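You operate a simulated robot arm through the tools that you are given. There is no shell and no other tool.

The job below is to be done with a simulated robot arm. You get a single attempt, and the scene is never put back.

## Task
Tap the hump out of the green core and roll it over.
Fine: hump up first; blue mallet, back in its place; then a quarter turn over, where the black needle dial must read in its green band. Set down upright: blue mallet.

Only the result counts: the job must be done as asked and must still hold three seconds after the hand-in. Knocking over, shifting, dropping, spilling or breaking anything else fails it.

## Robot
A 7-joint arm with a two-finger parallel gripper, fixed in place. Base frame: the origin is at the foot of the arm, x ahead of it, y to its left, z up. Lengths are in mm, angles in degrees, forces in N, time in s.
With the tool pointing down near the work surface it reaches from about 300 to 740 mm from the base axis. Its first joint turns from -115.0 to 115.0 degrees. Payload 3.91 kg.
The TCP is the grasp point between the finger pads, 30 mm short of the fingertips. In the tool frame z runs along the fingers and y along their closing line. The gripper opens to 110 mm. The fingers are 20 mm wide and 10 mm thick; the gripper's body (48 by 112 mm) begins 55 mm behind the TCP.
Orientation is told as [roll, pitch, yaw] about the base's x, y, z axes, in that order, counted from this pose: with the fingers straight down and closing along the base's y, the tool's x points along the base's -x, its y along +y and its z along -z.

## Interface
- The arm moves only by the tool move_arm. Its arguments are lists of equal length, an entry for each row: "delta_rot": the turn, a rotation vector about the base's x, y, z in degrees, a list of three; "translation": the shift along the base's x, y, z in m, a list of three; "claw": the gripper command, from -1 (fully open) to 1 (shut), values between in proportion. In form: {"delta_rot": [[rx, ry, rz], ...], "translation": [[dx, dy, dz], ...], "claw": [claw, ...]}. A call has 1 to 20 rows; each row shifts and turns the commanded pose from where the row before left it. A row lasts 0.2 s, in which the tool goes at most 50 mm and 8.6 degrees; a call with a longer step from one row to the next is refused whole, and so is a gripper value outside its range. Where a pose cannot be reached the arm comes as near as it can. A force on the tool above 40 N (or 10 N above the force at the start of the call, whichever is more), or a blocked arm, ends the call early, and 0.2 s more pass. The fingers move at their own pace (about 108 mm/s each) and stop on an object; they squeeze with about 30 N. The grip force told is the motor's: it shows also when the fingers shut on nothing. Time passes only in rows, and 0.2 s behind the last, so rows that do not move let the fingers close. The reply holds the time, the measured pose of the TCP, the force on the tool along the base axes, the opening and the grip force, in the units named above and with some noise, with the torque about the TCP (base axes, N m) and any sound that the robot's microphone picked up.
- Cameras (640 x 400 px; columns grow to the right, rows downward): "scene" is fixed at [50.7, 500.1, 1598.2]; the picture's right is [-0.42, -0.91, 0.00], its down [-0.64, 0.29, -0.71] and it looks along [0.64, -0.29, -0.71] (base axes); focal length 357 px, centre (320, 200). "wrist" rides on the gripper at [72, 17, -103] in the tool frame; the picture's right is [-0.23, 0.97, 0.00], its down [-0.76, -0.18, -0.62] and it looks along [-0.61, -0.14, 0.78] (tool axes); focal length 222 px, centre (320, 200). There is no depth. A picture from a camera that has moved, and an enlarged one, comes with that camera's place and axes in the base frame and with its lens.
- capture(camera): a new picture of that camera. It takes no simulated time.
- move_column(by): slides the trunk up (or, below 0, down) by that many mm; the arm rides with it, the base frame stays. It gives what a move gives, with no picture.
- inspect(camera, box): a new picture of the part [left, top, right, bottom] of that camera's present view, enlarged. It takes no simulated time.
- sign_off(): hands the job in; it is judged then, once.

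Nothing tells you positions but the pictures and the camera data. Unless the task says otherwise, let go and move clear before handing in.

The tools are called after "Call:" as a command line: name --argument value ..., lists and objects as JSON in quotes. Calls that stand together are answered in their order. move_arm: Moves the arm, as the interface text tells. Its arguments: {"type":"object","properties":{"delta_rot":{"type":"array","items":{"type":"array","items":{"type":"number"}}},"translation":{"type":"array","items":{"type":"array","items":{"type":"number"}}},"claw":{"type":"array","items":{"type":"number"}}},"required":["delta_rot","translation","claw"]} The other tools are called the same way: move_column (by) slides the trunk up or down; capture (camera) takes a picture; inspect (camera, box) takes an enlarged picture of a part of a camera's view; sign_off () hands the job in.

At the start:

```text
time_s: 0.0
tool_pos: [439.0, 170.3, 1273.2]
ee_rot: [0.0, 0.0, 0.1]
contact_force: [0.3, -0.2, 0.3]
ft_torque: [-0.04, -0.01, -0.03]
width: 110.0
gripper_force: 0.1
trunk travel left (down, up): [-875.0, 115.0]
```

scene: 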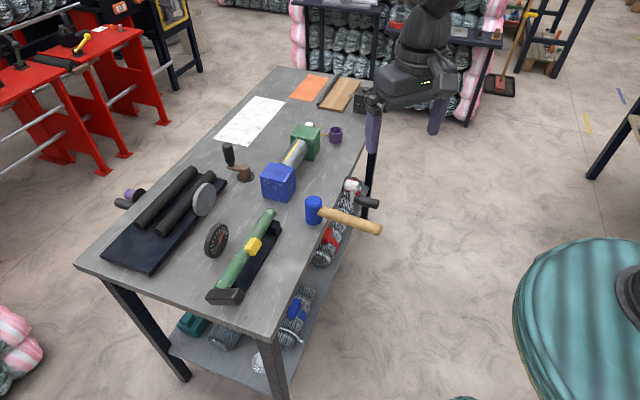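
wrist: 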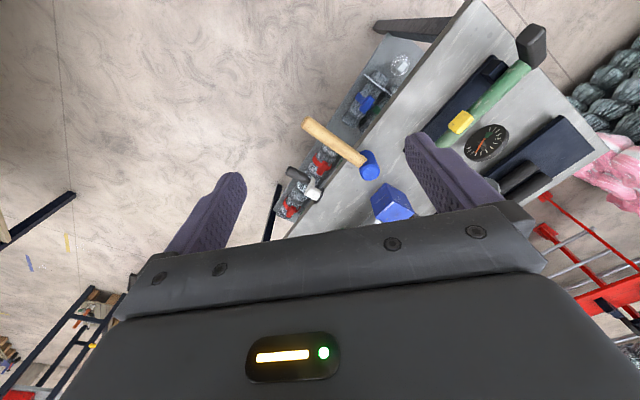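

I see a bench with a green bar (yellow collar) in a dark cradle, a blue mallet lying over the table edge, dials and other tools. I'll take enlarged pictures first to understand the parts.

Call:
inspect --camera "scene" --box '[190, 190, 310, 310]'

Call:
inspect --camera "scene" --box '[240, 110, 400, 250]'

Call:
inspect --camera "scene" --box '[90, 130, 270, 280]'

Call:
inspect --camera "scene" --box '[200, 60, 390, 180]'

Call:
inspect --camera "wrist" --box '[280, 0, 640, 230]'

```text
3.33 times, centred on (250, 250) of scene
camera zoom: at [50.7, 500.1, 1598.2], right [-0.42, -0.91, 0.0], down [-0.64, 0.29, -0.71], along [0.64, -0.29, -0.71], focal length 1190 px, centre (553, 33)
```

zoom: 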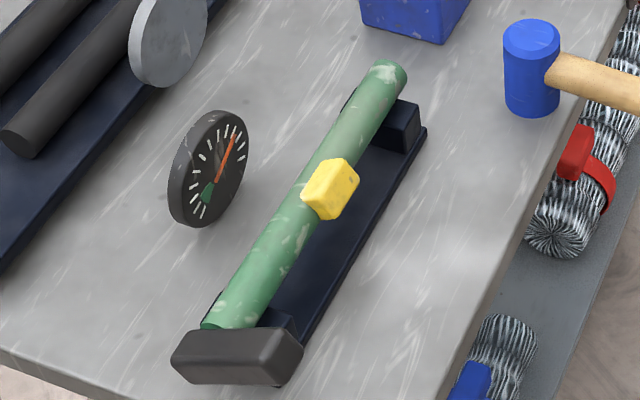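

```text
2.86 times, centred on (320, 180) of scene
camera zoom: at [50.7, 500.1, 1598.2], right [-0.42, -0.91, 0.0], down [-0.64, 0.29, -0.71], along [0.64, -0.29, -0.71], focal length 1020 px, centre (320, 257)
```

zoom: 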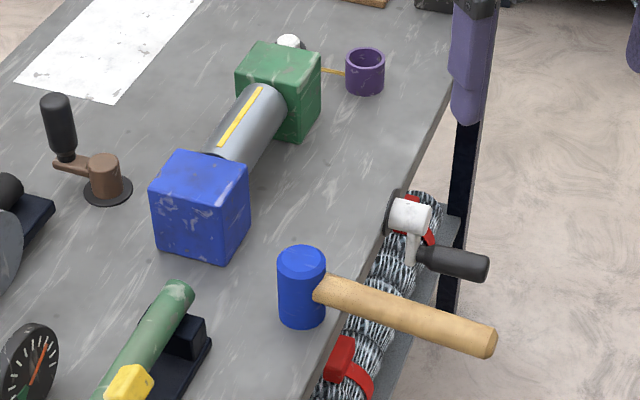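

```text
2.67 times, centred on (180, 205) of scene
camera zoom: at [50.7, 500.1, 1598.2], right [-0.42, -0.91, 0.0], down [-0.64, 0.29, -0.71], along [0.64, -0.29, -0.71], focal length 952 px, centre (693, 187)
```

zoom: 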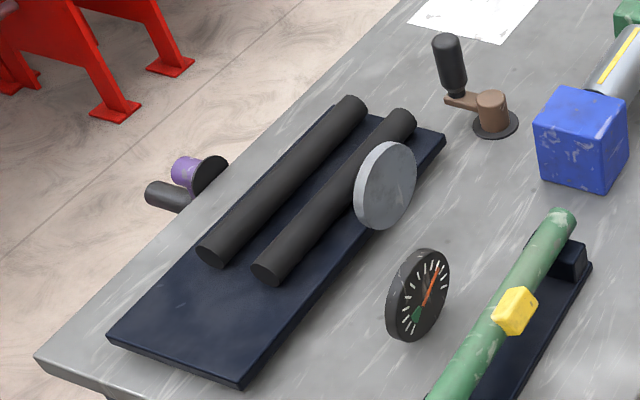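

```text
3.33 times, centred on (295, 120) of scene
camera zoom: at [50.7, 500.1, 1598.2], right [-0.42, -0.91, 0.0], down [-0.64, 0.29, -0.71], along [0.64, -0.29, -0.71], focal length 1190 px, centre (403, 467)
```

zoom: 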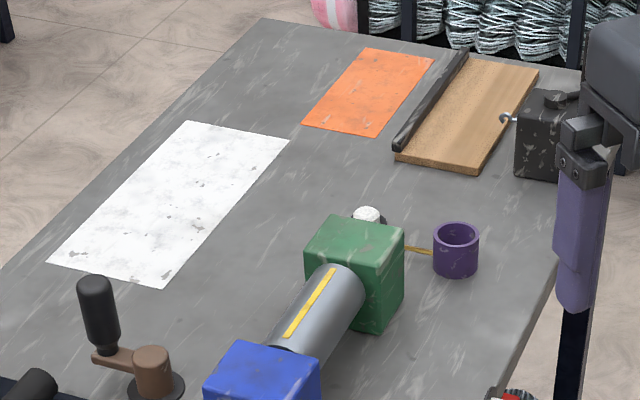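

```text
1.74 times, centred on (460, 115) of wrist
camera zoom: at [366.8, 188.5, 1377.0], right [0.23, 0.97, 0.0], down [0.76, -0.18, 0.62], along [0.61, -0.14, -0.78], focal length 386 px, centre (76, 348)
```

zoom: 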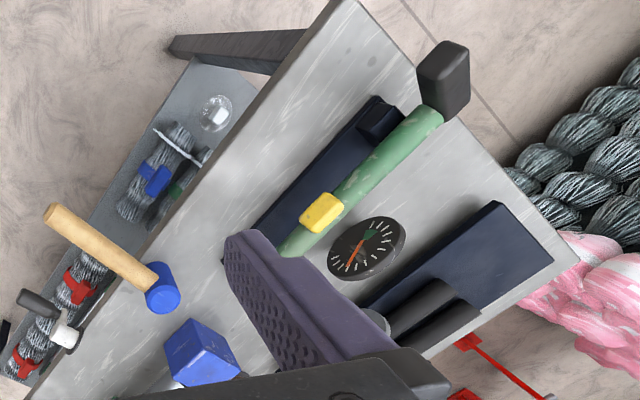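

The green core lies in a dark cradle with a yellow lump on its side, next to the black dial; the mallet's handle hangs over the near edge, about z≈900. I'll move the arm over for a closer look.

Call:
move_arm --delta_rot '[[0, 0, 0], [0, 0, 0], [0, 0, 0], [0, 0, 0], [0, 0, 0], [0, 0, 0], [0, 0, 0]]' --translation '[[0.012, 0.033, -0.018], [0.012, 0.033, -0.018], [0.012, 0.033, -0.018], [0.012, 0.033, -0.018], [0.012, 0.033, -0.018], [0.012, 0.033, -0.018], [0.012, 0.033, -0.018]]' --claw '[-1, -1, -1, -1, -1, -1, -1]'

Call:
capture --camera "wrist"

Call:
capture --camera "scene"

```text
time_s: 1.6
tool_pos: [524.4, 405.0, 1146.3]
ee_rot: [-0.1, 0.0, 0.0]
contact_force: [-0.7, 0.9, -0.7]
ft_torque: [-0.07, 0.02, 0.0]
width: 109.9
gripper_force: 0.1
trunk travel left (down, up): [-875.0, 115.0]
```

```text
taken
camera wrist: at [451.3, 422.5, 1249.4], right [0.23, 0.97, 0.0], down [0.76, -0.18, 0.62], along [0.61, -0.14, -0.78], focal length 222 px, centre (320, 200)
```

wrist: 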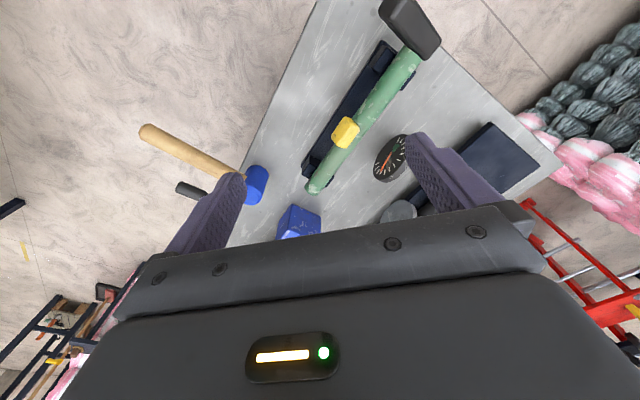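

```text
taken
```

scene: 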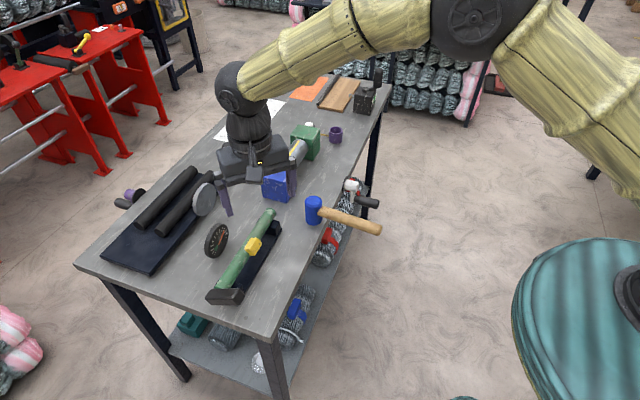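

Call:
inspect --camera "wrist" --box '[280, 0, 460, 200]'

Call:
inspect --camera "wrist" --box '[130, 100, 290, 220]'

Call:
inspect --camera "scene" --box '[195, 200, 295, 310]'

```text
2.00 times, centred on (370, 100) of wrist
camera zoom: at [451.3, 422.5, 1249.4], right [0.23, 0.97, 0.0], down [0.76, -0.18, 0.62], along [0.61, -0.14, -0.78], focal length 444 px, centre (220, 400)
```

zoom: 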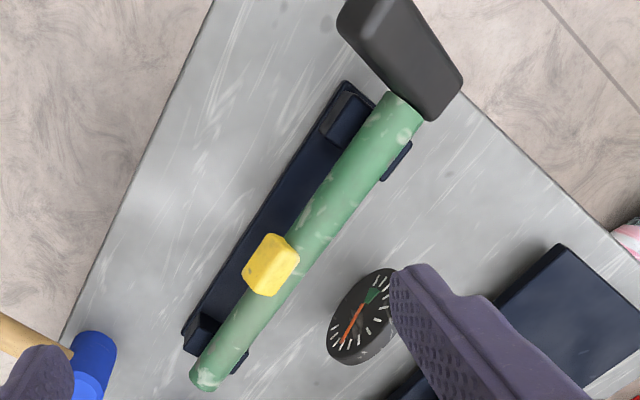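

```text
3.33 times, centred on (210, 160) of wrist
camera zoom: at [451.3, 422.5, 1249.4], right [0.23, 0.97, 0.0], down [0.76, -0.18, 0.62], along [0.61, -0.14, -0.78], focal length 740 px, centre (687, 333)
```

zoom: 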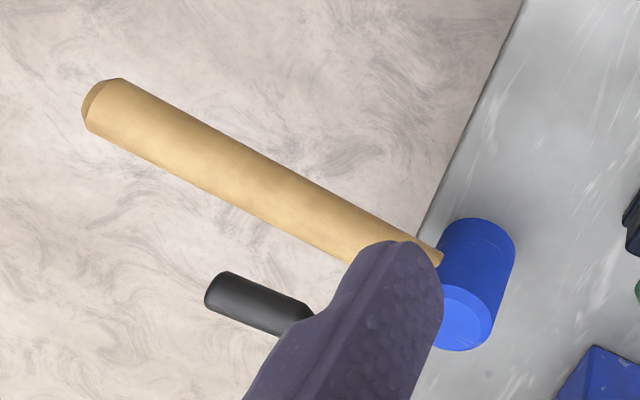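

```text
3.64 times, centred on (245, 255) of scene
camera zoom: at [50.7, 500.1, 1598.2], right [-0.42, -0.91, 0.0], down [-0.64, 0.29, -0.71], along [0.64, -0.29, -0.71], focal length 1298 px, centre (593, 0)
```

zoom: 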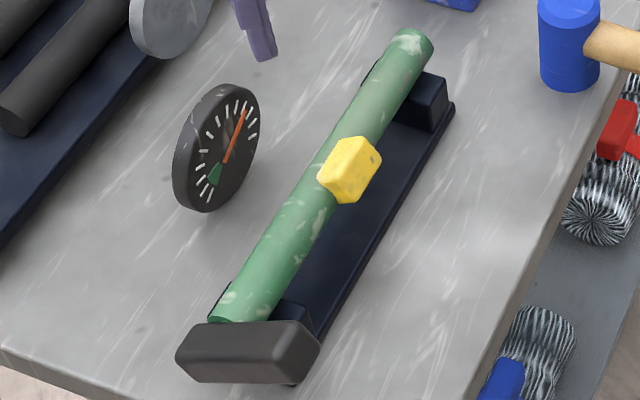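

The core has a dark bar-shaped grip on its near end at the table edge; the lump faces sideways. I'll look closer at the grip bar and the dial.

Call:
move_arm --delta_rot '[[0, 0, 0], [0, 0, 0], [0, 0, 0], [0, 0, 0]]' --translation '[[-0.021, 0.029, -0.009], [-0.021, 0.029, -0.009], [-0.021, 0.029, -0.009], [-0.021, 0.029, -0.009]]' --claw '[-1, -1, -1, -1]'

Call:
capture --camera "wrist"

Call:
inspect --camera "wrist" --box '[240, 0, 480, 200]'

Call:
inspect --camera "scene" --box '[195, 215, 245, 265]'

Call:
inspect --camera "scene" --box '[290, 180, 390, 245]'

```text
time_s: 2.6
tool_pos: [437.5, 519.4, 1110.8]
ee_rot: [-0.1, 0.0, 0.0]
contact_force: [-0.7, 0.2, 0.2]
ft_torque: [-0.02, 0.03, 0.01]
width: 109.8
gripper_force: 0.0
trunk travel left (down, up): [-875.0, 115.0]
```

```text
taken
camera wrist: at [366.4, 537.6, 1214.0], right [0.23, 0.97, 0.0], down [0.76, -0.18, 0.62], along [0.61, -0.14, -0.78], focal length 222 px, centre (320, 200)
```

wrist: 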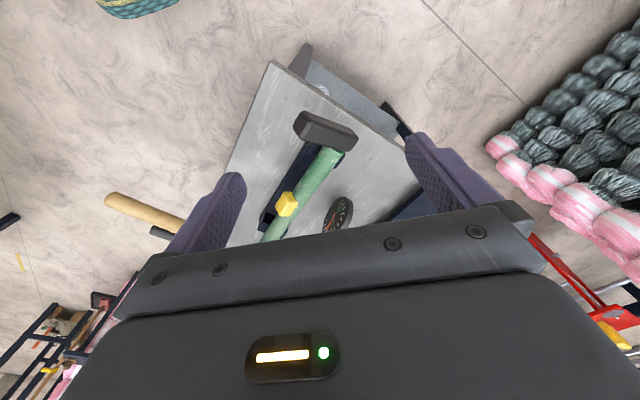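

```text
2.00 times, centred on (360, 100) of wrist
camera zoom: at [366.4, 537.6, 1214.0], right [0.23, 0.97, 0.0], down [0.76, -0.18, 0.62], along [0.61, -0.14, -0.78], focal length 444 px, centre (240, 400)
```

zoom: 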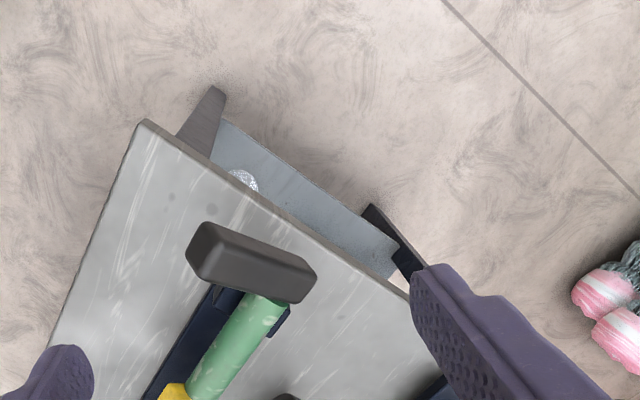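

```text
8.00 times, centred on (220, 240) of scene
camera zoom: at [50.7, 500.1, 1598.2], right [-0.42, -0.91, 0.0], down [-0.64, 0.29, -0.71], along [0.64, -0.29, -0.71], focal length 2855 px, centre (1120, -120)
```

zoom: 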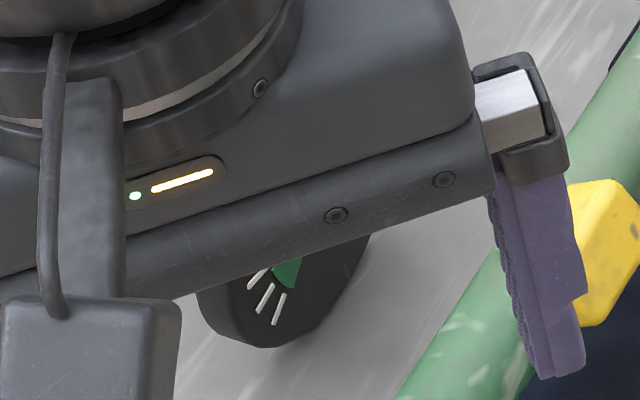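

```text
6.15 times, centred on (340, 212) of scene
camera zoom: at [50.7, 500.1, 1598.2], right [-0.42, -0.91, 0.0], down [-0.64, 0.29, -0.71], along [0.64, -0.29, -0.71], focal length 2196 px, centre (197, 123)
```

zoom: 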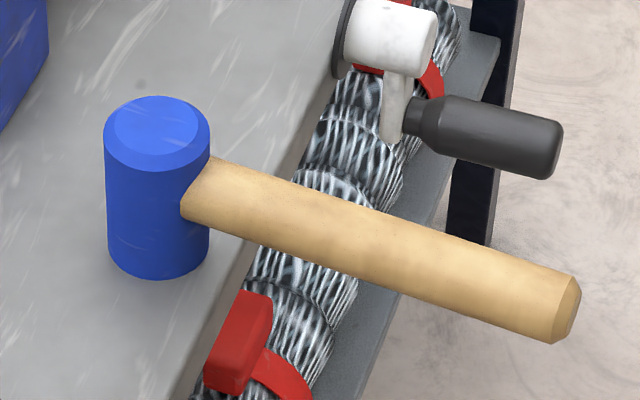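

The bar-grip sits right at the table end, so I can approach it along the core's axis from beyond the table. I'll try turning the tool toward that axis, checking that the arm follows.

Call:
move_arm --delta_rot '[[0, 0, 8.5], [0, 0, 8.5], [0, 0, 8.5], [0, 0, 8.5], [0, 0, 8.5], [0, 0, 8.5], [0, 0, 8.5], [0, 0, 8.5], [0, 0, 8.5], [0, 0, 8.5], [0, 0, 8.5], [0, 0, 8.5], [0, 0, 8.5], [0, 0, 8.5], [0, 0, 8.5], [0, 0, 8.5]]' --translation '[[-0.01, 0.01, 0.005], [-0.01, 0.01, 0.005], [-0.01, 0.01, 0.005], [-0.01, 0.01, 0.005], [0, 0, 0], [0, 0, 0], [0, 0, 0], [0, 0, 0], [0, 0, 0], [0, 0, 0], [0, 0, 0], [0, 0, 0], [0, 0, 0], [0, 0, 0], [0, 0, 0], [0, 0, 0]]' --claw '[-1, -1, -1, -1, -1, -1, -1, -1, -1, -1, -1, -1, -1, -1, -1, -1]'

Call:
capture --camera "wrist"

Call:
capture --camera "scene"

```text
time_s: 6.0
tool_pos: [397.6, 557.8, 1132.9]
ee_rot: [0.0, 0.0, 136.2]
contact_force: [0.1, 0.7, -0.2]
ft_torque: [-0.03, -0.02, 0.0]
width: 110.1
gripper_force: 0.1
trunk travel left (down, up): [-875.0, 115.0]
```

```text
taken
camera wrist: at [440.0, 496.6, 1234.9], right [-0.84, -0.55, 0.0], down [-0.43, 0.66, 0.62], along [-0.34, 0.52, -0.78], focal length 222 px, centre (320, 200)
```

wrist: 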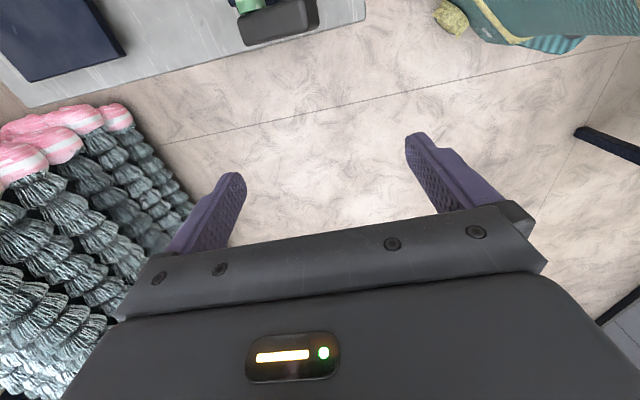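

```text
taken
```

scene: 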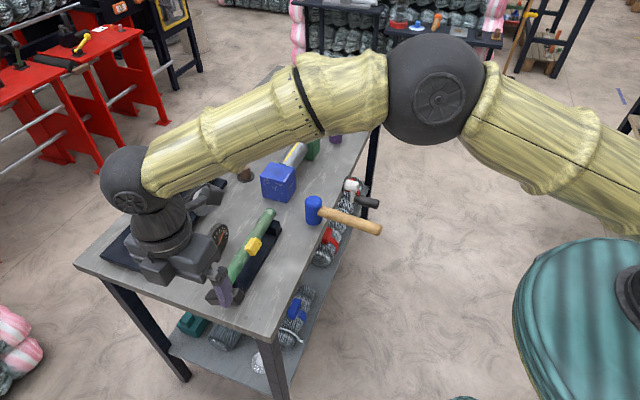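

Call:
move_arm --delta_rot '[[-5.64, -5.9, 0], [-5.64, -5.9, 0], [-5.64, -5.9, 0], [-5.64, -5.9, 0], [-5.64, -5.9, 0], [-5.64, -5.9, 0], [-5.64, -5.9, 0], [-5.64, -5.9, 0], [-5.64, -5.9, 0], [-5.64, -5.9, 0], [-5.64, -5.9, 0]]' --translation '[[0, 0, 0], [0, 0, 0], [0, 0, 0], [0, 0, 0], [0, 0, 0], [0, 0, 0], [0, 0, 0], [0, 0, 0], [0, 0, 0], [0, 0, 0], [0, 0, 0]]' --claw '[-1, -1, -1, -1, -1, -1, -1, -1, -1, -1, -1]'

Call:
capture --camera "wrist"

Call:
capture --camera "scene"

```text
time_s: 8.4
tool_pos: [380.5, 523.5, 1133.2]
ee_rot: [-70.8, 89.7, 65.4]
contact_force: [0.5, -0.2, 0.3]
ft_torque: [0.01, 0.01, -0.02]
width: 110.2
gripper_force: 0.1
out of reach, approached as far as the arm can: row 7, 8, 9, 10, 11
trunk travel left (down, up): [-875.0, 115.0]
```

```text
taken
camera wrist: at [293.9, 582.5, 1205.0], right [-0.67, -0.7, -0.23], down [-0.33, 0.56, -0.76], along [0.66, -0.43, -0.61], focal length 222 px, centre (320, 200)
```

wrist: 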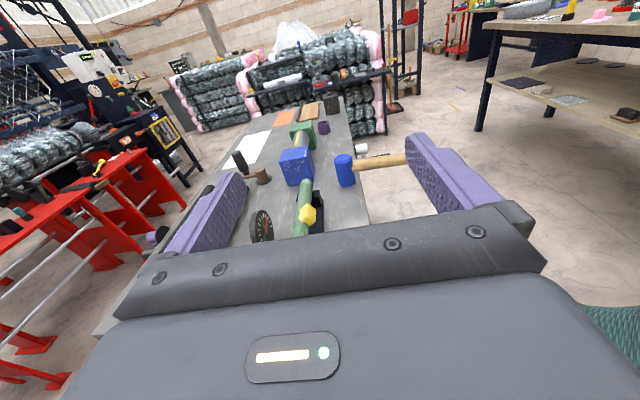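

```text
taken
```

scene: 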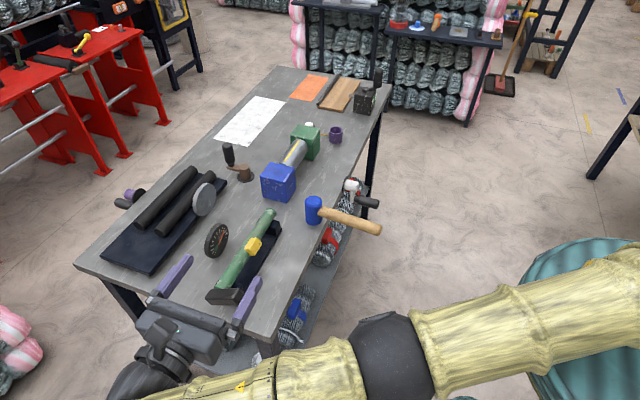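

The orientation works, only the reach is short at this height. I'll lower the trunk part of the way and see whether reach improves.

Call:
move_column --by -130

Call:
capture --camera "wrist"

```text
time_s: 10.0
tool_pos: [380.5, 522.5, 1003.0]
ee_rot: [-50.3, 89.7, 86.2]
contact_force: [0.0, 0.4, 0.6]
ft_torque: [-0.02, 0.0, 0.01]
width: 109.9
gripper_force: 0.1
trunk travel left (down, up): [-745.0, 245.0]
```

```text
taken
camera wrist: at [293.6, 582.3, 1075.2], right [-0.67, -0.7, -0.23], down [-0.33, 0.56, -0.76], along [0.66, -0.43, -0.61], focal length 222 px, centre (320, 200)
```

wrist: 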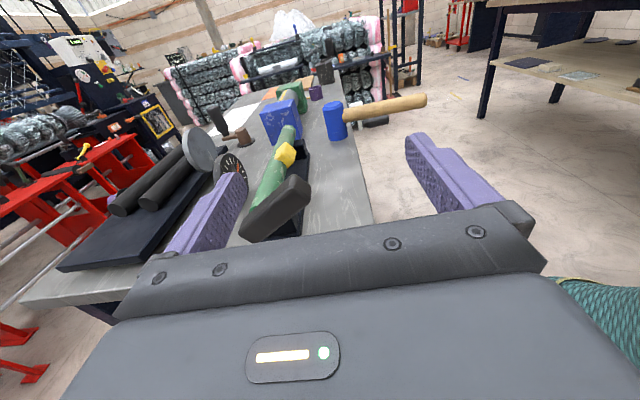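

Call:
inspect --camera "wrist" --box '[200, 90, 360, 250]'

Call:
inspect --camera "scene" --box '[180, 200, 300, 320]'

Call:
capture --camera "scene"

```text
2.50 times, centred on (280, 170) of wrist
camera zoom: at [293.6, 582.3, 1075.2], right [-0.67, -0.7, -0.23], down [-0.33, 0.56, -0.76], along [0.66, -0.43, -0.61], focal length 555 px, centre (420, 275)
```

zoom: 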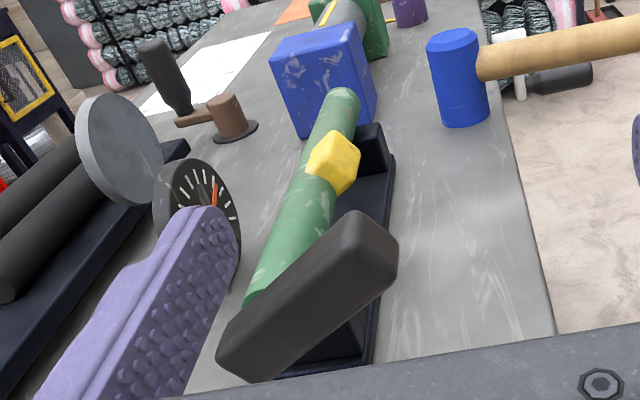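

```text
3.33 times, centred on (240, 260) of scene
camera zoom: at [50.7, 500.1, 1598.2], right [-0.42, -0.91, 0.0], down [-0.64, 0.29, -0.71], along [0.64, -0.29, -0.71], focal length 1190 px, centre (587, 0)
```

zoom: 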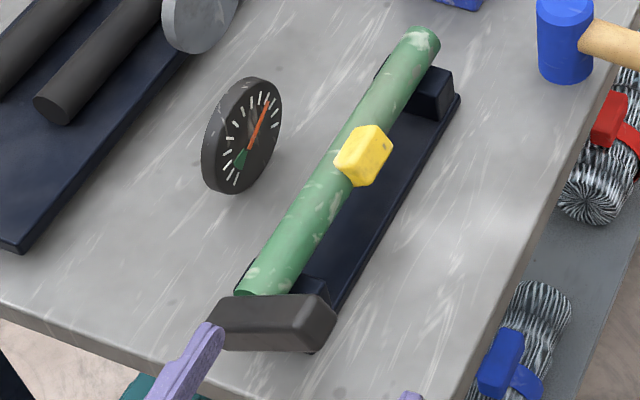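

```text
taken
```

scene: 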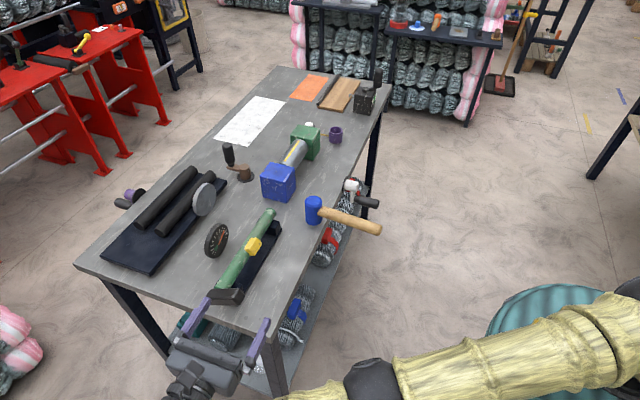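

The grip bar is rolled about 30° (robot-side end up), so the lump points up and sideways. I'll zoom in further for accurate corners.

Call:
inspect --camera "wrist" --box '[245, 165, 315, 245]'

Call:
inspect --camera "scene" --box '[200, 275, 260, 315]'

Call:
inspect --camera "scene" --box '[200, 220, 240, 262]'

```text
5.00 times, centred on (280, 205) of wrist
camera zoom: at [293.6, 582.3, 1075.2], right [-0.67, -0.7, -0.23], down [-0.33, 0.56, -0.76], along [0.66, -0.43, -0.61], focal length 1111 px, centre (520, 175)
```

zoom: 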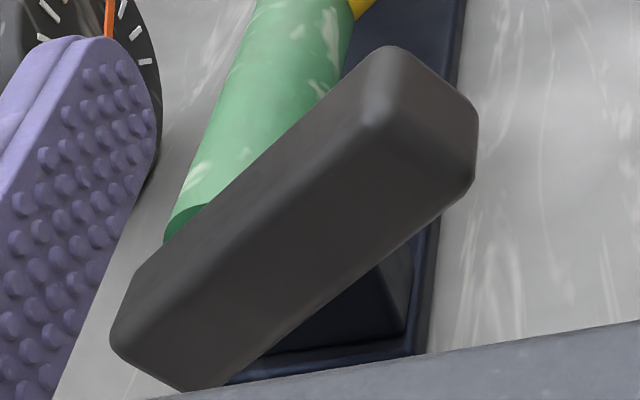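

```text
10.00 times, centred on (230, 295) of scene
camera zoom: at [50.7, 500.1, 1598.2], right [-0.42, -0.91, 0.0], down [-0.64, 0.29, -0.71], along [0.64, -0.29, -0.71], focal length 3569 px, centre (1220, -750)
```

zoom: 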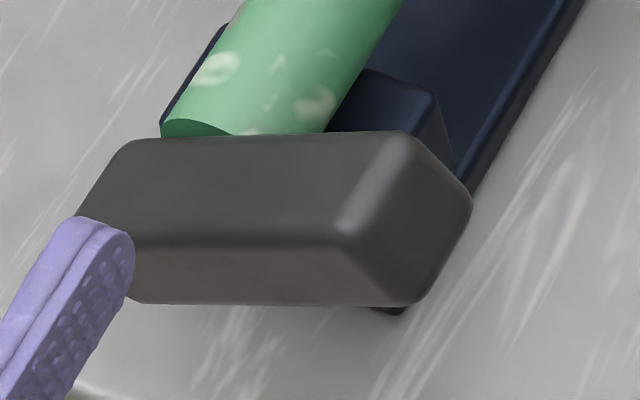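

```text
9.52 times, centred on (220, 241) of scene
camera zoom: at [50.7, 500.1, 1598.2], right [-0.42, -0.91, 0.0], down [-0.64, 0.29, -0.71], along [0.64, -0.29, -0.71], focal length 3399 px, centre (1272, -190)
```

zoom: 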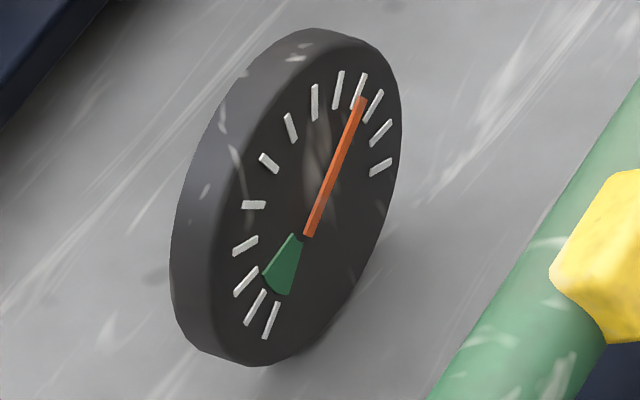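

The bar is a lever whose center sits ~38 mm from the core's axis, tilted about 31°. I'll roll the tool to match the bar's tilt while moving to its upper side, planning to slide the fingers over the bar from there.

Call:
move_arm --delta_rot '[[5.99, -5.93, 0], [5.99, -5.93, 0], [5.99, -5.93, 0], [5.99, -5.93, 0], [5.99, -5.93, 0], [5.99, -5.93, 0], [5.99, -5.93, -0.9]]' --translation '[[0.0028, -0.0104, 0], [0.0028, -0.0104, 0], [0.0028, -0.0104, 0], [0.0028, -0.0104, 0], [0.0028, -0.0104, 0], [0.0028, -0.0104, 0], [0.0028, -0.0104, 0]]' --claw '[-1, -1, -1, -1, -1, -1, -1]'

Call:
capture --camera "wrist"

Call:
capture --camera "scene"

```text
time_s: 11.6
tool_pos: [400.2, 449.9, 1001.5]
ee_rot: [-90.8, 30.5, 44.7]
contact_force: [-0.4, -0.5, 0.2]
ft_torque: [-0.05, -0.02, -0.01]
width: 110.3
gripper_force: 0.0
trunk travel left (down, up): [-745.0, 245.0]
```

```text
taken
camera wrist: at [277.0, 473.1, 1023.1], right [-0.2, -0.22, -0.95], down [0.09, 0.97, -0.24], along [0.98, -0.13, -0.18], focal length 222 px, centre (320, 200)
```

wrist: 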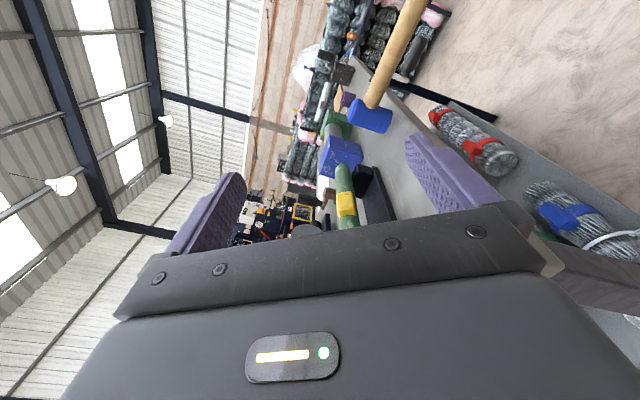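

```text
taken
```

scene: 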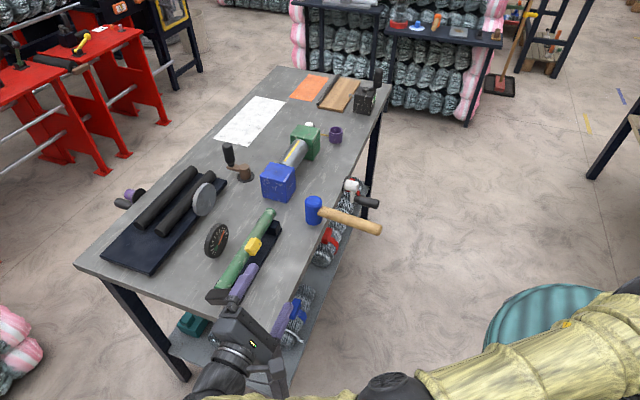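

Call:
move_arm --delta_rot '[[0, 0, 0], [0, 0, 0], [0, 0, 0]]' --translation '[[0.006, 0.0055, -0.0065], [0.006, 0.0055, -0.0065], [0, 0, 0]]' --claw '[-0.09, -0.09, -0.09]'

Call:
capture --camera "wrist"

Call:
inspect --camera "scene" --box '[180, 230, 320, 350]'

```text
time_s: 12.4
tool_pos: [410.1, 461.9, 989.3]
ee_rot: [-90.9, 30.8, 44.7]
contact_force: [0.1, 0.4, -0.4]
ft_torque: [0.0, -0.01, -0.02]
width: 59.9
gripper_force: 0.1
trunk travel left (down, up): [-745.0, 245.0]
```

```text
taken
camera wrist: at [287.7, 485.1, 1010.8], right [-0.21, -0.22, -0.95], down [0.09, 0.97, -0.24], along [0.97, -0.13, -0.18], focal length 222 px, centre (320, 200)
```

wrist: 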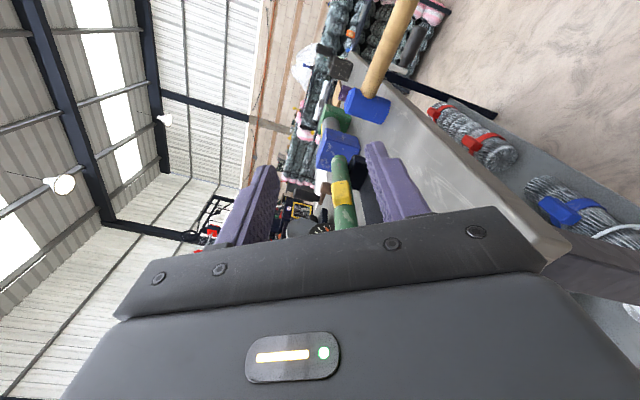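

```text
3.33 times, centred on (250, 290) of scene
camera zoom: at [50.7, 500.1, 1598.2], right [-0.42, -0.91, 0.0], down [-0.64, 0.29, -0.71], along [0.64, -0.29, -0.71], focal length 1190 px, centre (553, -100)
```

zoom: 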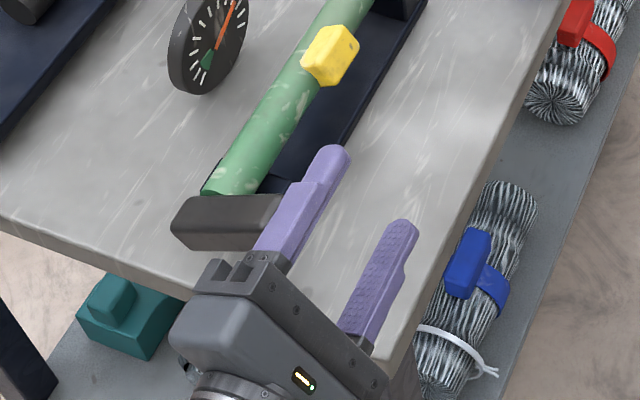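

Call:
move_arm --delta_rot '[[0, 0, 0], [0, 0, 0], [0, 0, 0], [0, 0, 0]]' --translation '[[0.0078, 0.0075, -0.0066], [0.0078, 0.0075, -0.0066], [0.0078, 0.0075, -0.0066], [0.0078, 0.0075, -0.0066]]' --claw '[-0.09, -0.09, -0.09, -0.09]'

Call:
capture --camera "wrist"

Call:
inspect --camera "scene" --box '[180, 230, 320, 350]'

```text
time_s: 13.4
tool_pos: [437.9, 487.1, 964.7]
ee_rot: [-90.8, 30.8, 44.7]
contact_force: [-0.2, 0.1, 0.2]
ft_torque: [0.01, 0.01, 0.01]
width: 60.1
gripper_force: 0.0
out of reach, approached as far as the arm can: row 4
trunk travel left (down, up): [-745.0, 245.0]
```

```text
taken
camera wrist: at [315.4, 511.6, 985.5], right [-0.21, -0.22, -0.95], down [0.09, 0.97, -0.24], along [0.97, -0.13, -0.18], focal length 222 px, centre (320, 200)
```

wrist: 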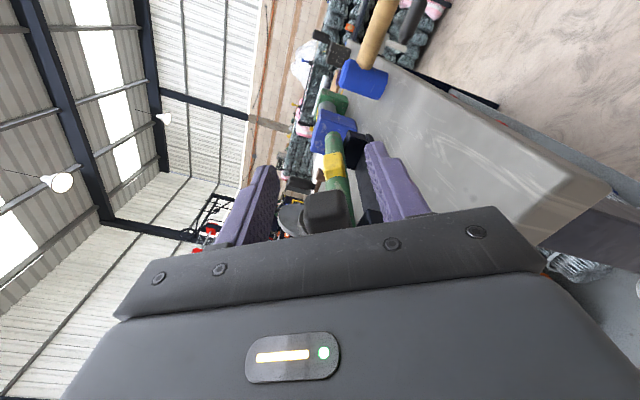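

```text
3.33 times, centred on (250, 290) of scene
camera zoom: at [50.7, 500.1, 1598.2], right [-0.42, -0.91, 0.0], down [-0.64, 0.29, -0.71], along [0.64, -0.29, -0.71], focal length 1190 px, centre (553, -100)
```

zoom: 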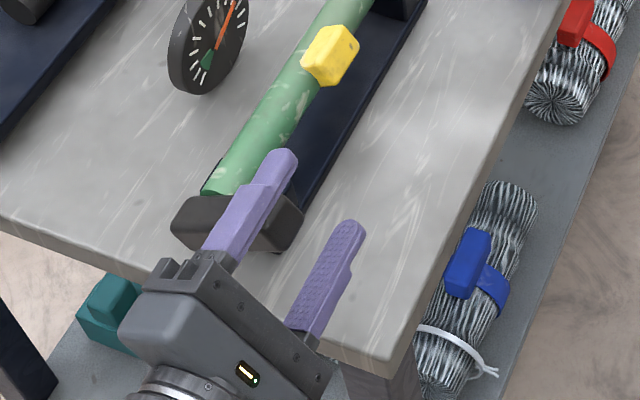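

The straight-on grip is beyond reach, but gripping the lever by its upper end (tool pointing along the lever, toward the axis) will reach easily and leaves the tool pointing down once the lump is up. I'll back out the way I came, rise, and turn the tool to pointing down with the camera outward.

Call:
move_arm --delta_rot '[[0, 0, 0], [0, 0, 0], [0, 0, 0], [0, 0, 0], [0, 0, 0], [0, 0, 0], [0, 0, 0], [0, 0, 0], [0, 0, 0]]' --translation '[[-0.0078, -0.0075, 0.0066], [-0.0078, -0.0075, 0.0066], [-0.0078, -0.0075, 0.0066], [-0.0078, -0.0075, 0.0066], [-0.015, -0.015, 0.02], [0, 0, 0.03], [0, 0, 0.03], [0, 0, 0.03], [0, 0, 0.01]]' --claw '[-0.09, -0.09, -0.09, -0.09, -0.09, -0.09, -0.09, -0.09, -0.09]'

Call:
move_arm --delta_rot '[[5.95, -1.63, -5.37], [5.95, -1.63, -5.37], [5.95, -1.63, -5.37], [5.95, -1.63, -5.37], [5.95, -1.63, -5.37], [5.95, -1.63, -5.37], [5.95, -1.63, -5.37], [5.95, -1.63, -5.37], [5.95, -1.63, -5.37], [5.95, -1.63, -5.37], [5.95, -1.63, -5.37], [5.95, -1.63, -5.37], [5.95, -1.63, -5.37], [5.95, -1.63, -5.37], [5.95, -1.63, -5.37], [5.95, -1.63, -5.37], [5.95, -1.63, -5.37]]' --translation '[[0, 0, 0], [0, 0, 0], [0, 0, 0], [0, 0, 0], [0, 0, 0], [0, 0, 0], [0, 0, 0], [0, 0, 0], [0, 0, 0], [0, 0, 0], [0, 0, 0], [0, 0, 0], [0, 0, 0], [0, 0, 0], [0, 0, 0], [0, 0, 0], [0, 0, 0]]' --claw '[-0.09, -0.09, -0.09, -0.09, -0.09, -0.09, -0.09, -0.09, -0.09, -0.09, -0.09, -0.09, -0.09, -0.09, -0.09, -0.09, -0.09]'

Call:
capture --camera "wrist"

Call:
capture --camera "scene"

```text
time_s: 15.4
tool_pos: [392.2, 442.7, 1111.5]
ee_rot: [-90.9, 30.7, 44.7]
contact_force: [0.2, 0.4, 0.0]
ft_torque: [0.0, -0.01, -0.02]
width: 60.0
gripper_force: 0.1
trunk travel left (down, up): [-745.0, 245.0]
```

```text
time_s: 19.0
tool_pos: [393.8, 441.0, 1110.4]
ee_rot: [-0.4, 0.3, -45.0]
contact_force: [-0.2, 0.1, 0.2]
ft_torque: [-0.01, 0.01, -0.02]
width: 59.9
gripper_force: 0.0
trunk travel left (down, up): [-745.0, 245.0]
```

```text
taken
camera wrist: at [355.4, 505.6, 1214.4], right [0.85, 0.53, -0.01], down [0.42, -0.66, 0.62], along [0.32, -0.53, -0.79], focal length 222 px, centre (320, 200)
```

wrist: 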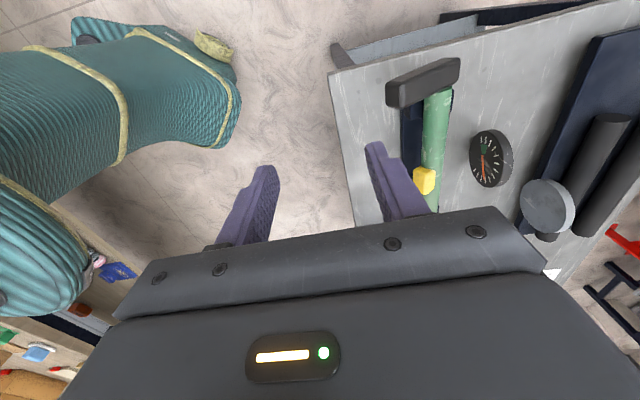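

```text
taken
```

scene: 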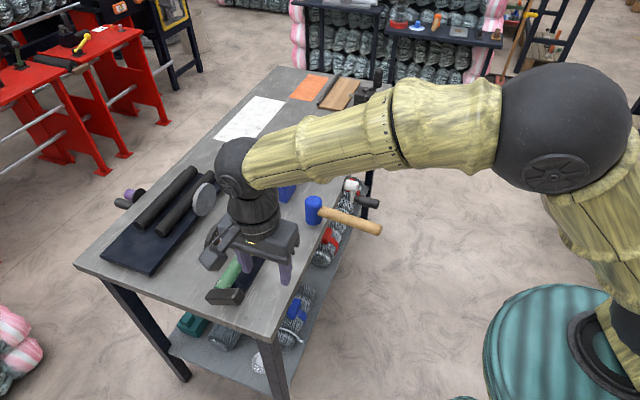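

Call:
inspect --camera "wrist" --box '[360, 40, 530, 220]'

Call:
inspect --camera "wrist" --box '[375, 45, 475, 125]'

```text
2.22 times, centred on (445, 130) of wrist
camera zoom: at [355.4, 505.6, 1214.4], right [0.85, 0.53, -0.01], down [0.42, -0.66, 0.62], along [0.32, -0.53, -0.79], focal length 494 px, centre (42, 356)
```

zoom: 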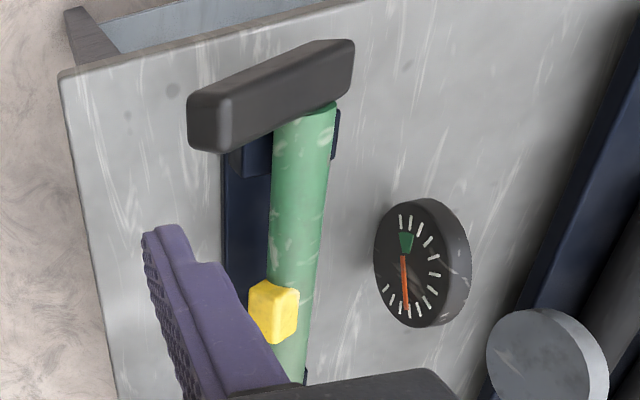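

```text
5.00 times, centred on (425, 85) of wrist
camera zoom: at [355.4, 505.6, 1214.4], right [0.85, 0.53, -0.01], down [0.42, -0.66, 0.62], along [0.32, -0.53, -0.79], focal length 1111 px, centre (-205, 775)
```

zoom: 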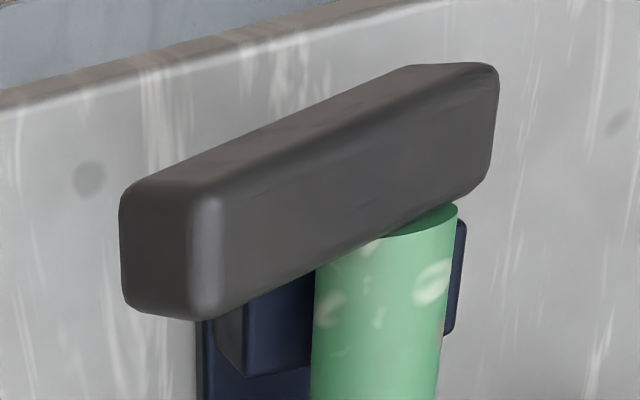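

The lever is clear now: the core axis is near its far end, lever tilted ~31° up toward the robot. I'll set the tool along the lever and stop 70 mm short of the grip.

Call:
move_arm --delta_rot '[[5.99, -5.93, 0], [5.99, -5.93, 0], [5.99, -5.93, 0], [5.99, -5.93, 0], [5.99, -5.93, 0], [5.99, -5.93, 0], [5.99, -5.93, 0]]' --translation '[[0.00407, 0.00311, -0.0182], [0.00407, 0.00311, -0.0182], [0.00407, 0.00311, -0.0182], [0.00407, 0.00311, -0.0182], [0.00407, 0.00311, -0.0182], [0.00407, 0.00311, -0.0182], [0.00407, 0.00311, -0.0182]]' --claw '[0.16, 0.16, 0.16, 0.16, 0.16, 0.16, 0.16]'

Call:
capture --camera "wrist"

Call:
inspect --camera "scene" --box '[180, 230, 320, 350]'

```text
time_s: 20.6
tool_pos: [420.7, 462.1, 982.2]
ee_rot: [58.3, 0.4, -44.5]
contact_force: [0.8, 0.4, 0.3]
ft_torque: [0.03, 0.03, 0.0]
width: 46.2
gripper_force: 0.1
trunk travel left (down, up): [-745.0, 245.0]
```

```text
taken
camera wrist: at [314.3, 457.1, 1051.8], right [0.53, 0.2, 0.83], down [0.11, -0.98, 0.17], along [0.84, 0.0, -0.54], focal length 222 px, centre (320, 200)
```

wrist: 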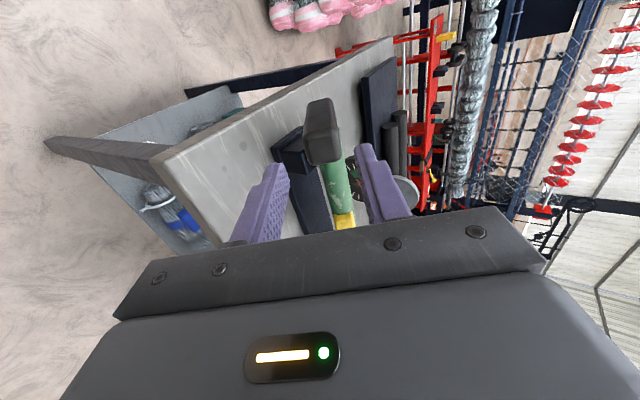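

```text
3.33 times, centred on (250, 290) of scene
camera zoom: at [50.7, 500.1, 1598.2], right [-0.42, -0.91, 0.0], down [-0.64, 0.29, -0.71], along [0.64, -0.29, -0.71], focal length 1190 px, centre (553, -100)
```

zoom: 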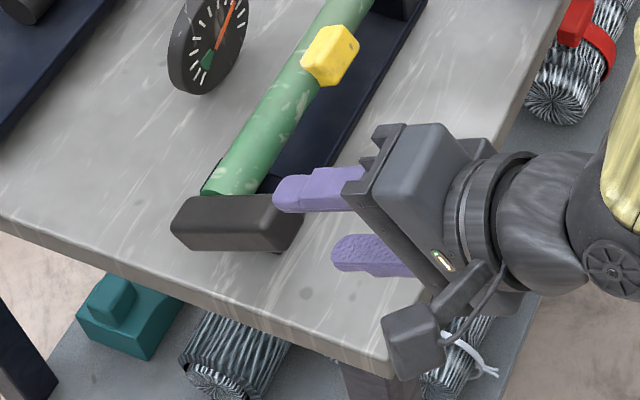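

Call:
inspect --camera "wrist" --box '[260, 80, 400, 240]'

```text
2.50 times, centred on (330, 160) of wrist
camera zoom: at [314.3, 457.1, 1051.8], right [0.53, 0.2, 0.83], down [0.11, -0.98, 0.17], along [0.84, 0.0, -0.54], focal length 555 px, centre (295, 300)
```

zoom: 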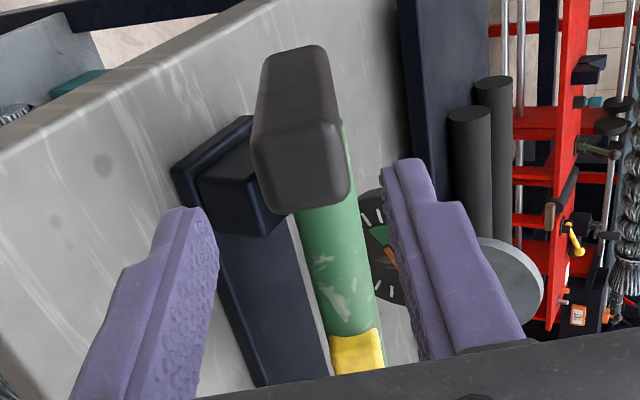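

Alignment looks good to a few mm. I'll advance 68 mm along the lever, checking force.

Call:
move_arm --delta_rot '[[0, 0, 0], [0, 0, 0], [0, 0, 0], [0, 0, 0], [0, 0, 0], [0, 0, 0], [0, 0, 0]]' --translation '[[0.0056, 0.0063, -0.005], [0.0056, 0.0063, -0.005], [0.0056, 0.0063, -0.005], [0.0056, 0.0063, -0.005], [0.0056, 0.0063, -0.005], [0.0056, 0.0063, -0.005], [0.0056, 0.0063, -0.005]]' --claw '[0.16, 0.16, 0.16, 0.16, 0.16, 0.16, 0.16]'

Call:
inspect --camera "wrist" --box '[240, 80, 400, 240]'

Call:
inspect --camera "scene" --box '[180, 200, 320, 320]'

```text
time_s: 22.2
tool_pos: [460.3, 505.9, 948.8]
ee_rot: [58.3, 0.4, -44.5]
contact_force: [0.2, -0.1, -0.3]
ft_torque: [0.02, 0.0, 0.0]
width: 46.4
gripper_force: 0.0
trunk travel left (down, up): [-745.0, 245.0]
```

```text
2.50 times, centred on (320, 160) of wrist
camera zoom: at [354.4, 500.8, 1017.4], right [0.52, 0.2, 0.83], down [0.11, -0.98, 0.17], along [0.84, 0.0, -0.54], focal length 555 px, centre (320, 300)
```

zoom: 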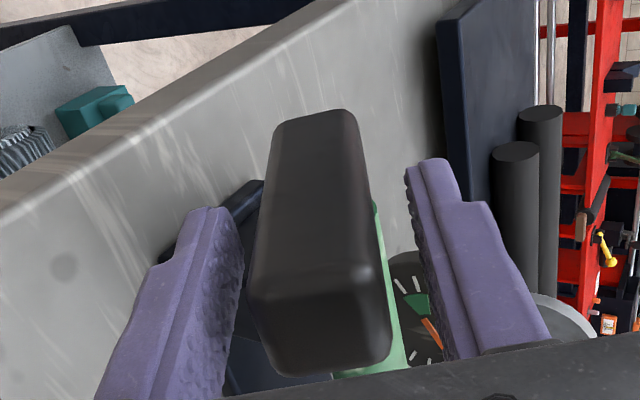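

```text
3.33 times, centred on (250, 260) of scene
camera zoom: at [50.7, 500.1, 1598.2], right [-0.42, -0.91, 0.0], down [-0.64, 0.29, -0.71], along [0.64, -0.29, -0.71], focal length 1190 px, centre (553, 0)
```

zoom: 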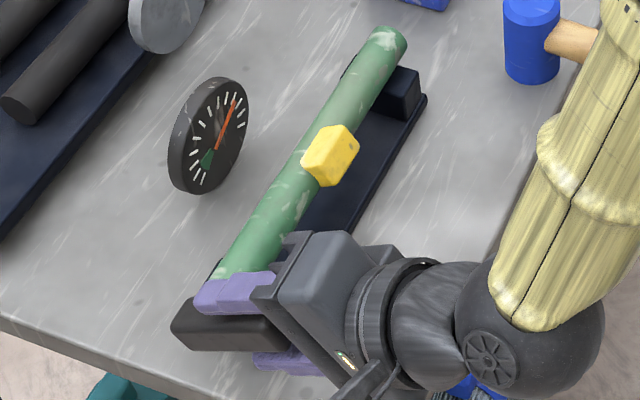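

Call:
move_arm --delta_rot '[[0, 0, 0], [0, 0, 0], [0, 0, 0]]' --translation '[[0, 0, 0], [0, 0, 0], [0, 0, 0]]' --claw '[0.4, 0.7, 1]'

Call:
inspect --camera "scene" --box '[180, 200, 320, 320]'

Call:
inspect --camera "wrist" --box '[240, 80, 400, 240]'

```text
time_s: 23.0
tool_pos: [459.9, 506.4, 949.6]
ee_rot: [58.3, 0.5, -44.5]
contact_force: [1.1, 0.7, -0.1]
ft_torque: [-0.09, -0.17, 0.12]
width: 27.9
gripper_force: 45.0
trunk travel left (down, up): [-745.0, 245.0]
```

```text
3.33 times, centred on (250, 260) of scene
camera zoom: at [50.7, 500.1, 1598.2], right [-0.42, -0.91, 0.0], down [-0.64, 0.29, -0.71], along [0.64, -0.29, -0.71], focal length 1190 px, centre (553, 0)
```

zoom: 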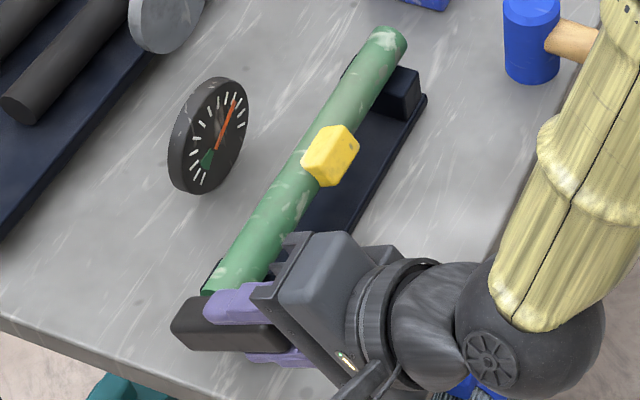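

```text
2.50 times, centred on (320, 160) of wrist
camera zoom: at [354.1, 500.8, 1017.3], right [0.52, 0.2, 0.83], down [0.11, -0.98, 0.17], along [0.84, 0.0, -0.54], focal length 555 px, centre (320, 300)
```

zoom: 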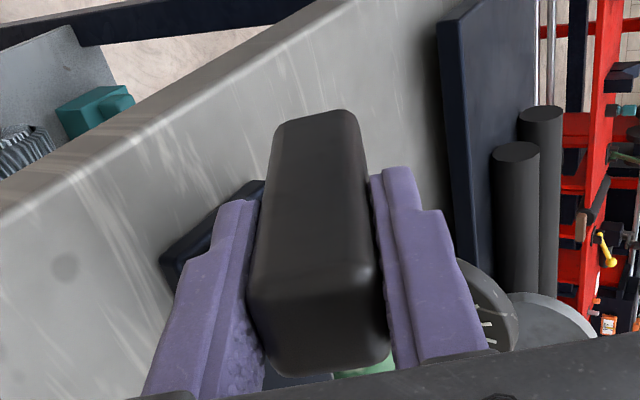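

The lever is gripped squarely (28 mm). I'll roll it a little about the estimated core axis and watch the forces.

Call:
move_arm --delta_rot '[[-5.94, 5.84, 0], [-5.94, 5.84, 0]]' --translation '[[0.00369, 0.00375, 0.00727], [0.00444, 0.00452, 0.00651]]' --claw '[1, 1]'

Call:
inspect --camera "scene" --box '[180, 200, 320, 320]'

```text
time_s: 23.6
tool_pos: [467.3, 514.4, 960.7]
ee_rot: [41.4, 0.4, -44.6]
contact_force: [-6.8, -5.8, -4.0]
ft_torque: [-1.11, -0.53, -1.03]
width: 27.9
gripper_force: 45.2
trunk travel left (down, up): [-745.0, 245.0]
```

```text
3.33 times, centred on (250, 260) of scene
camera zoom: at [50.7, 500.1, 1598.2], right [-0.42, -0.91, 0.0], down [-0.64, 0.29, -0.71], along [0.64, -0.29, -0.71], focal length 1190 px, centre (553, 0)
```

zoom: 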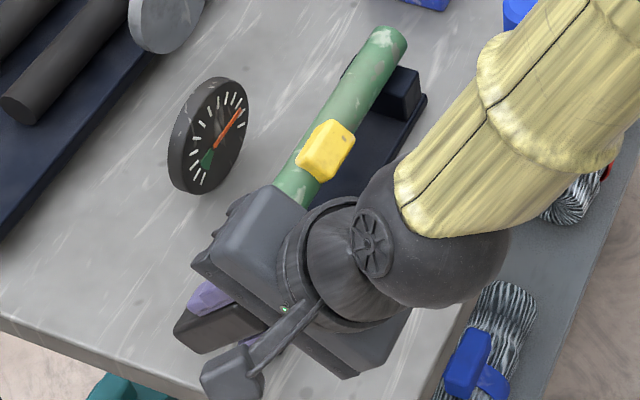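

Call:
move_arm --delta_rot '[[-5.94, 5.84, 0], [-5.94, 5.84, 0], [-5.94, 5.84, 0]]' --translation '[[0.00499, 0.00508, 0.00546], [0.0055, 0.00559, 0.00437], [0.00595, 0.00606, 0.00322]]' --claw '[1, 1, 1]'

Call:
inspect --camera "scene" --box '[180, 200, 320, 320]'

Call:
capture --camera "wrist"

```text
time_s: 24.0
tool_pos: [467.4, 519.1, 964.8]
ee_rot: [35.2, 1.0, -44.5]
contact_force: [-7.0, -10.1, 6.4]
ft_torque: [-1.29, -0.72, -0.54]
width: 27.8
gripper_force: 45.1
trunk travel left (down, up): [-745.0, 245.0]
stopped in row 1: the force on the tool passed its limit at 114 N (the readings are from after the stop); the commanded pose is now the measured one
```

```text
3.33 times, centred on (250, 260) of scene
camera zoom: at [50.7, 500.1, 1598.2], right [-0.42, -0.91, 0.0], down [-0.64, 0.29, -0.71], along [0.64, -0.29, -0.71], focal length 1190 px, centre (553, 0)
```

zoom: 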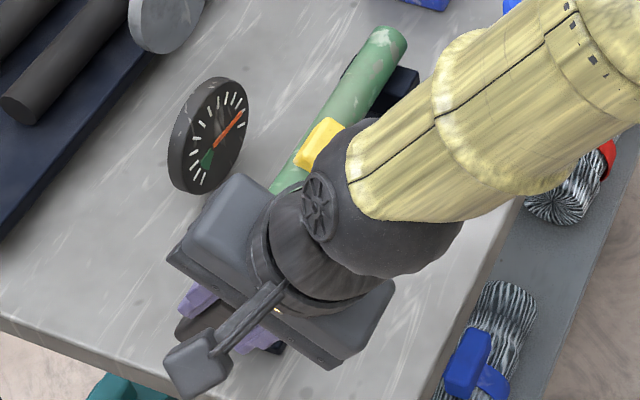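

```text
taken
camera wrist: at [385.9, 536.7, 1059.9], right [0.73, 0.4, 0.56], down [0.19, -0.9, 0.39], along [0.66, -0.18, -0.73], focal length 222 px, centre (320, 200)
```

wrist: 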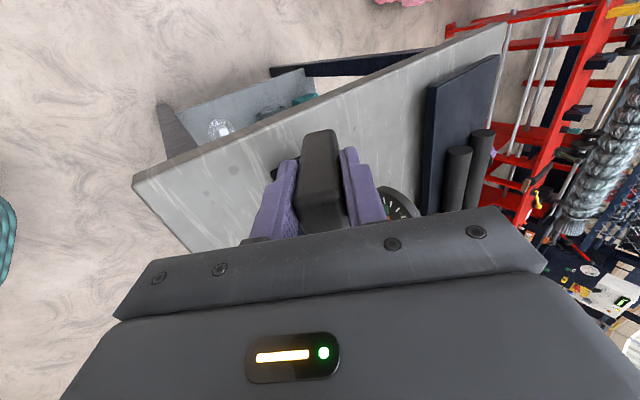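

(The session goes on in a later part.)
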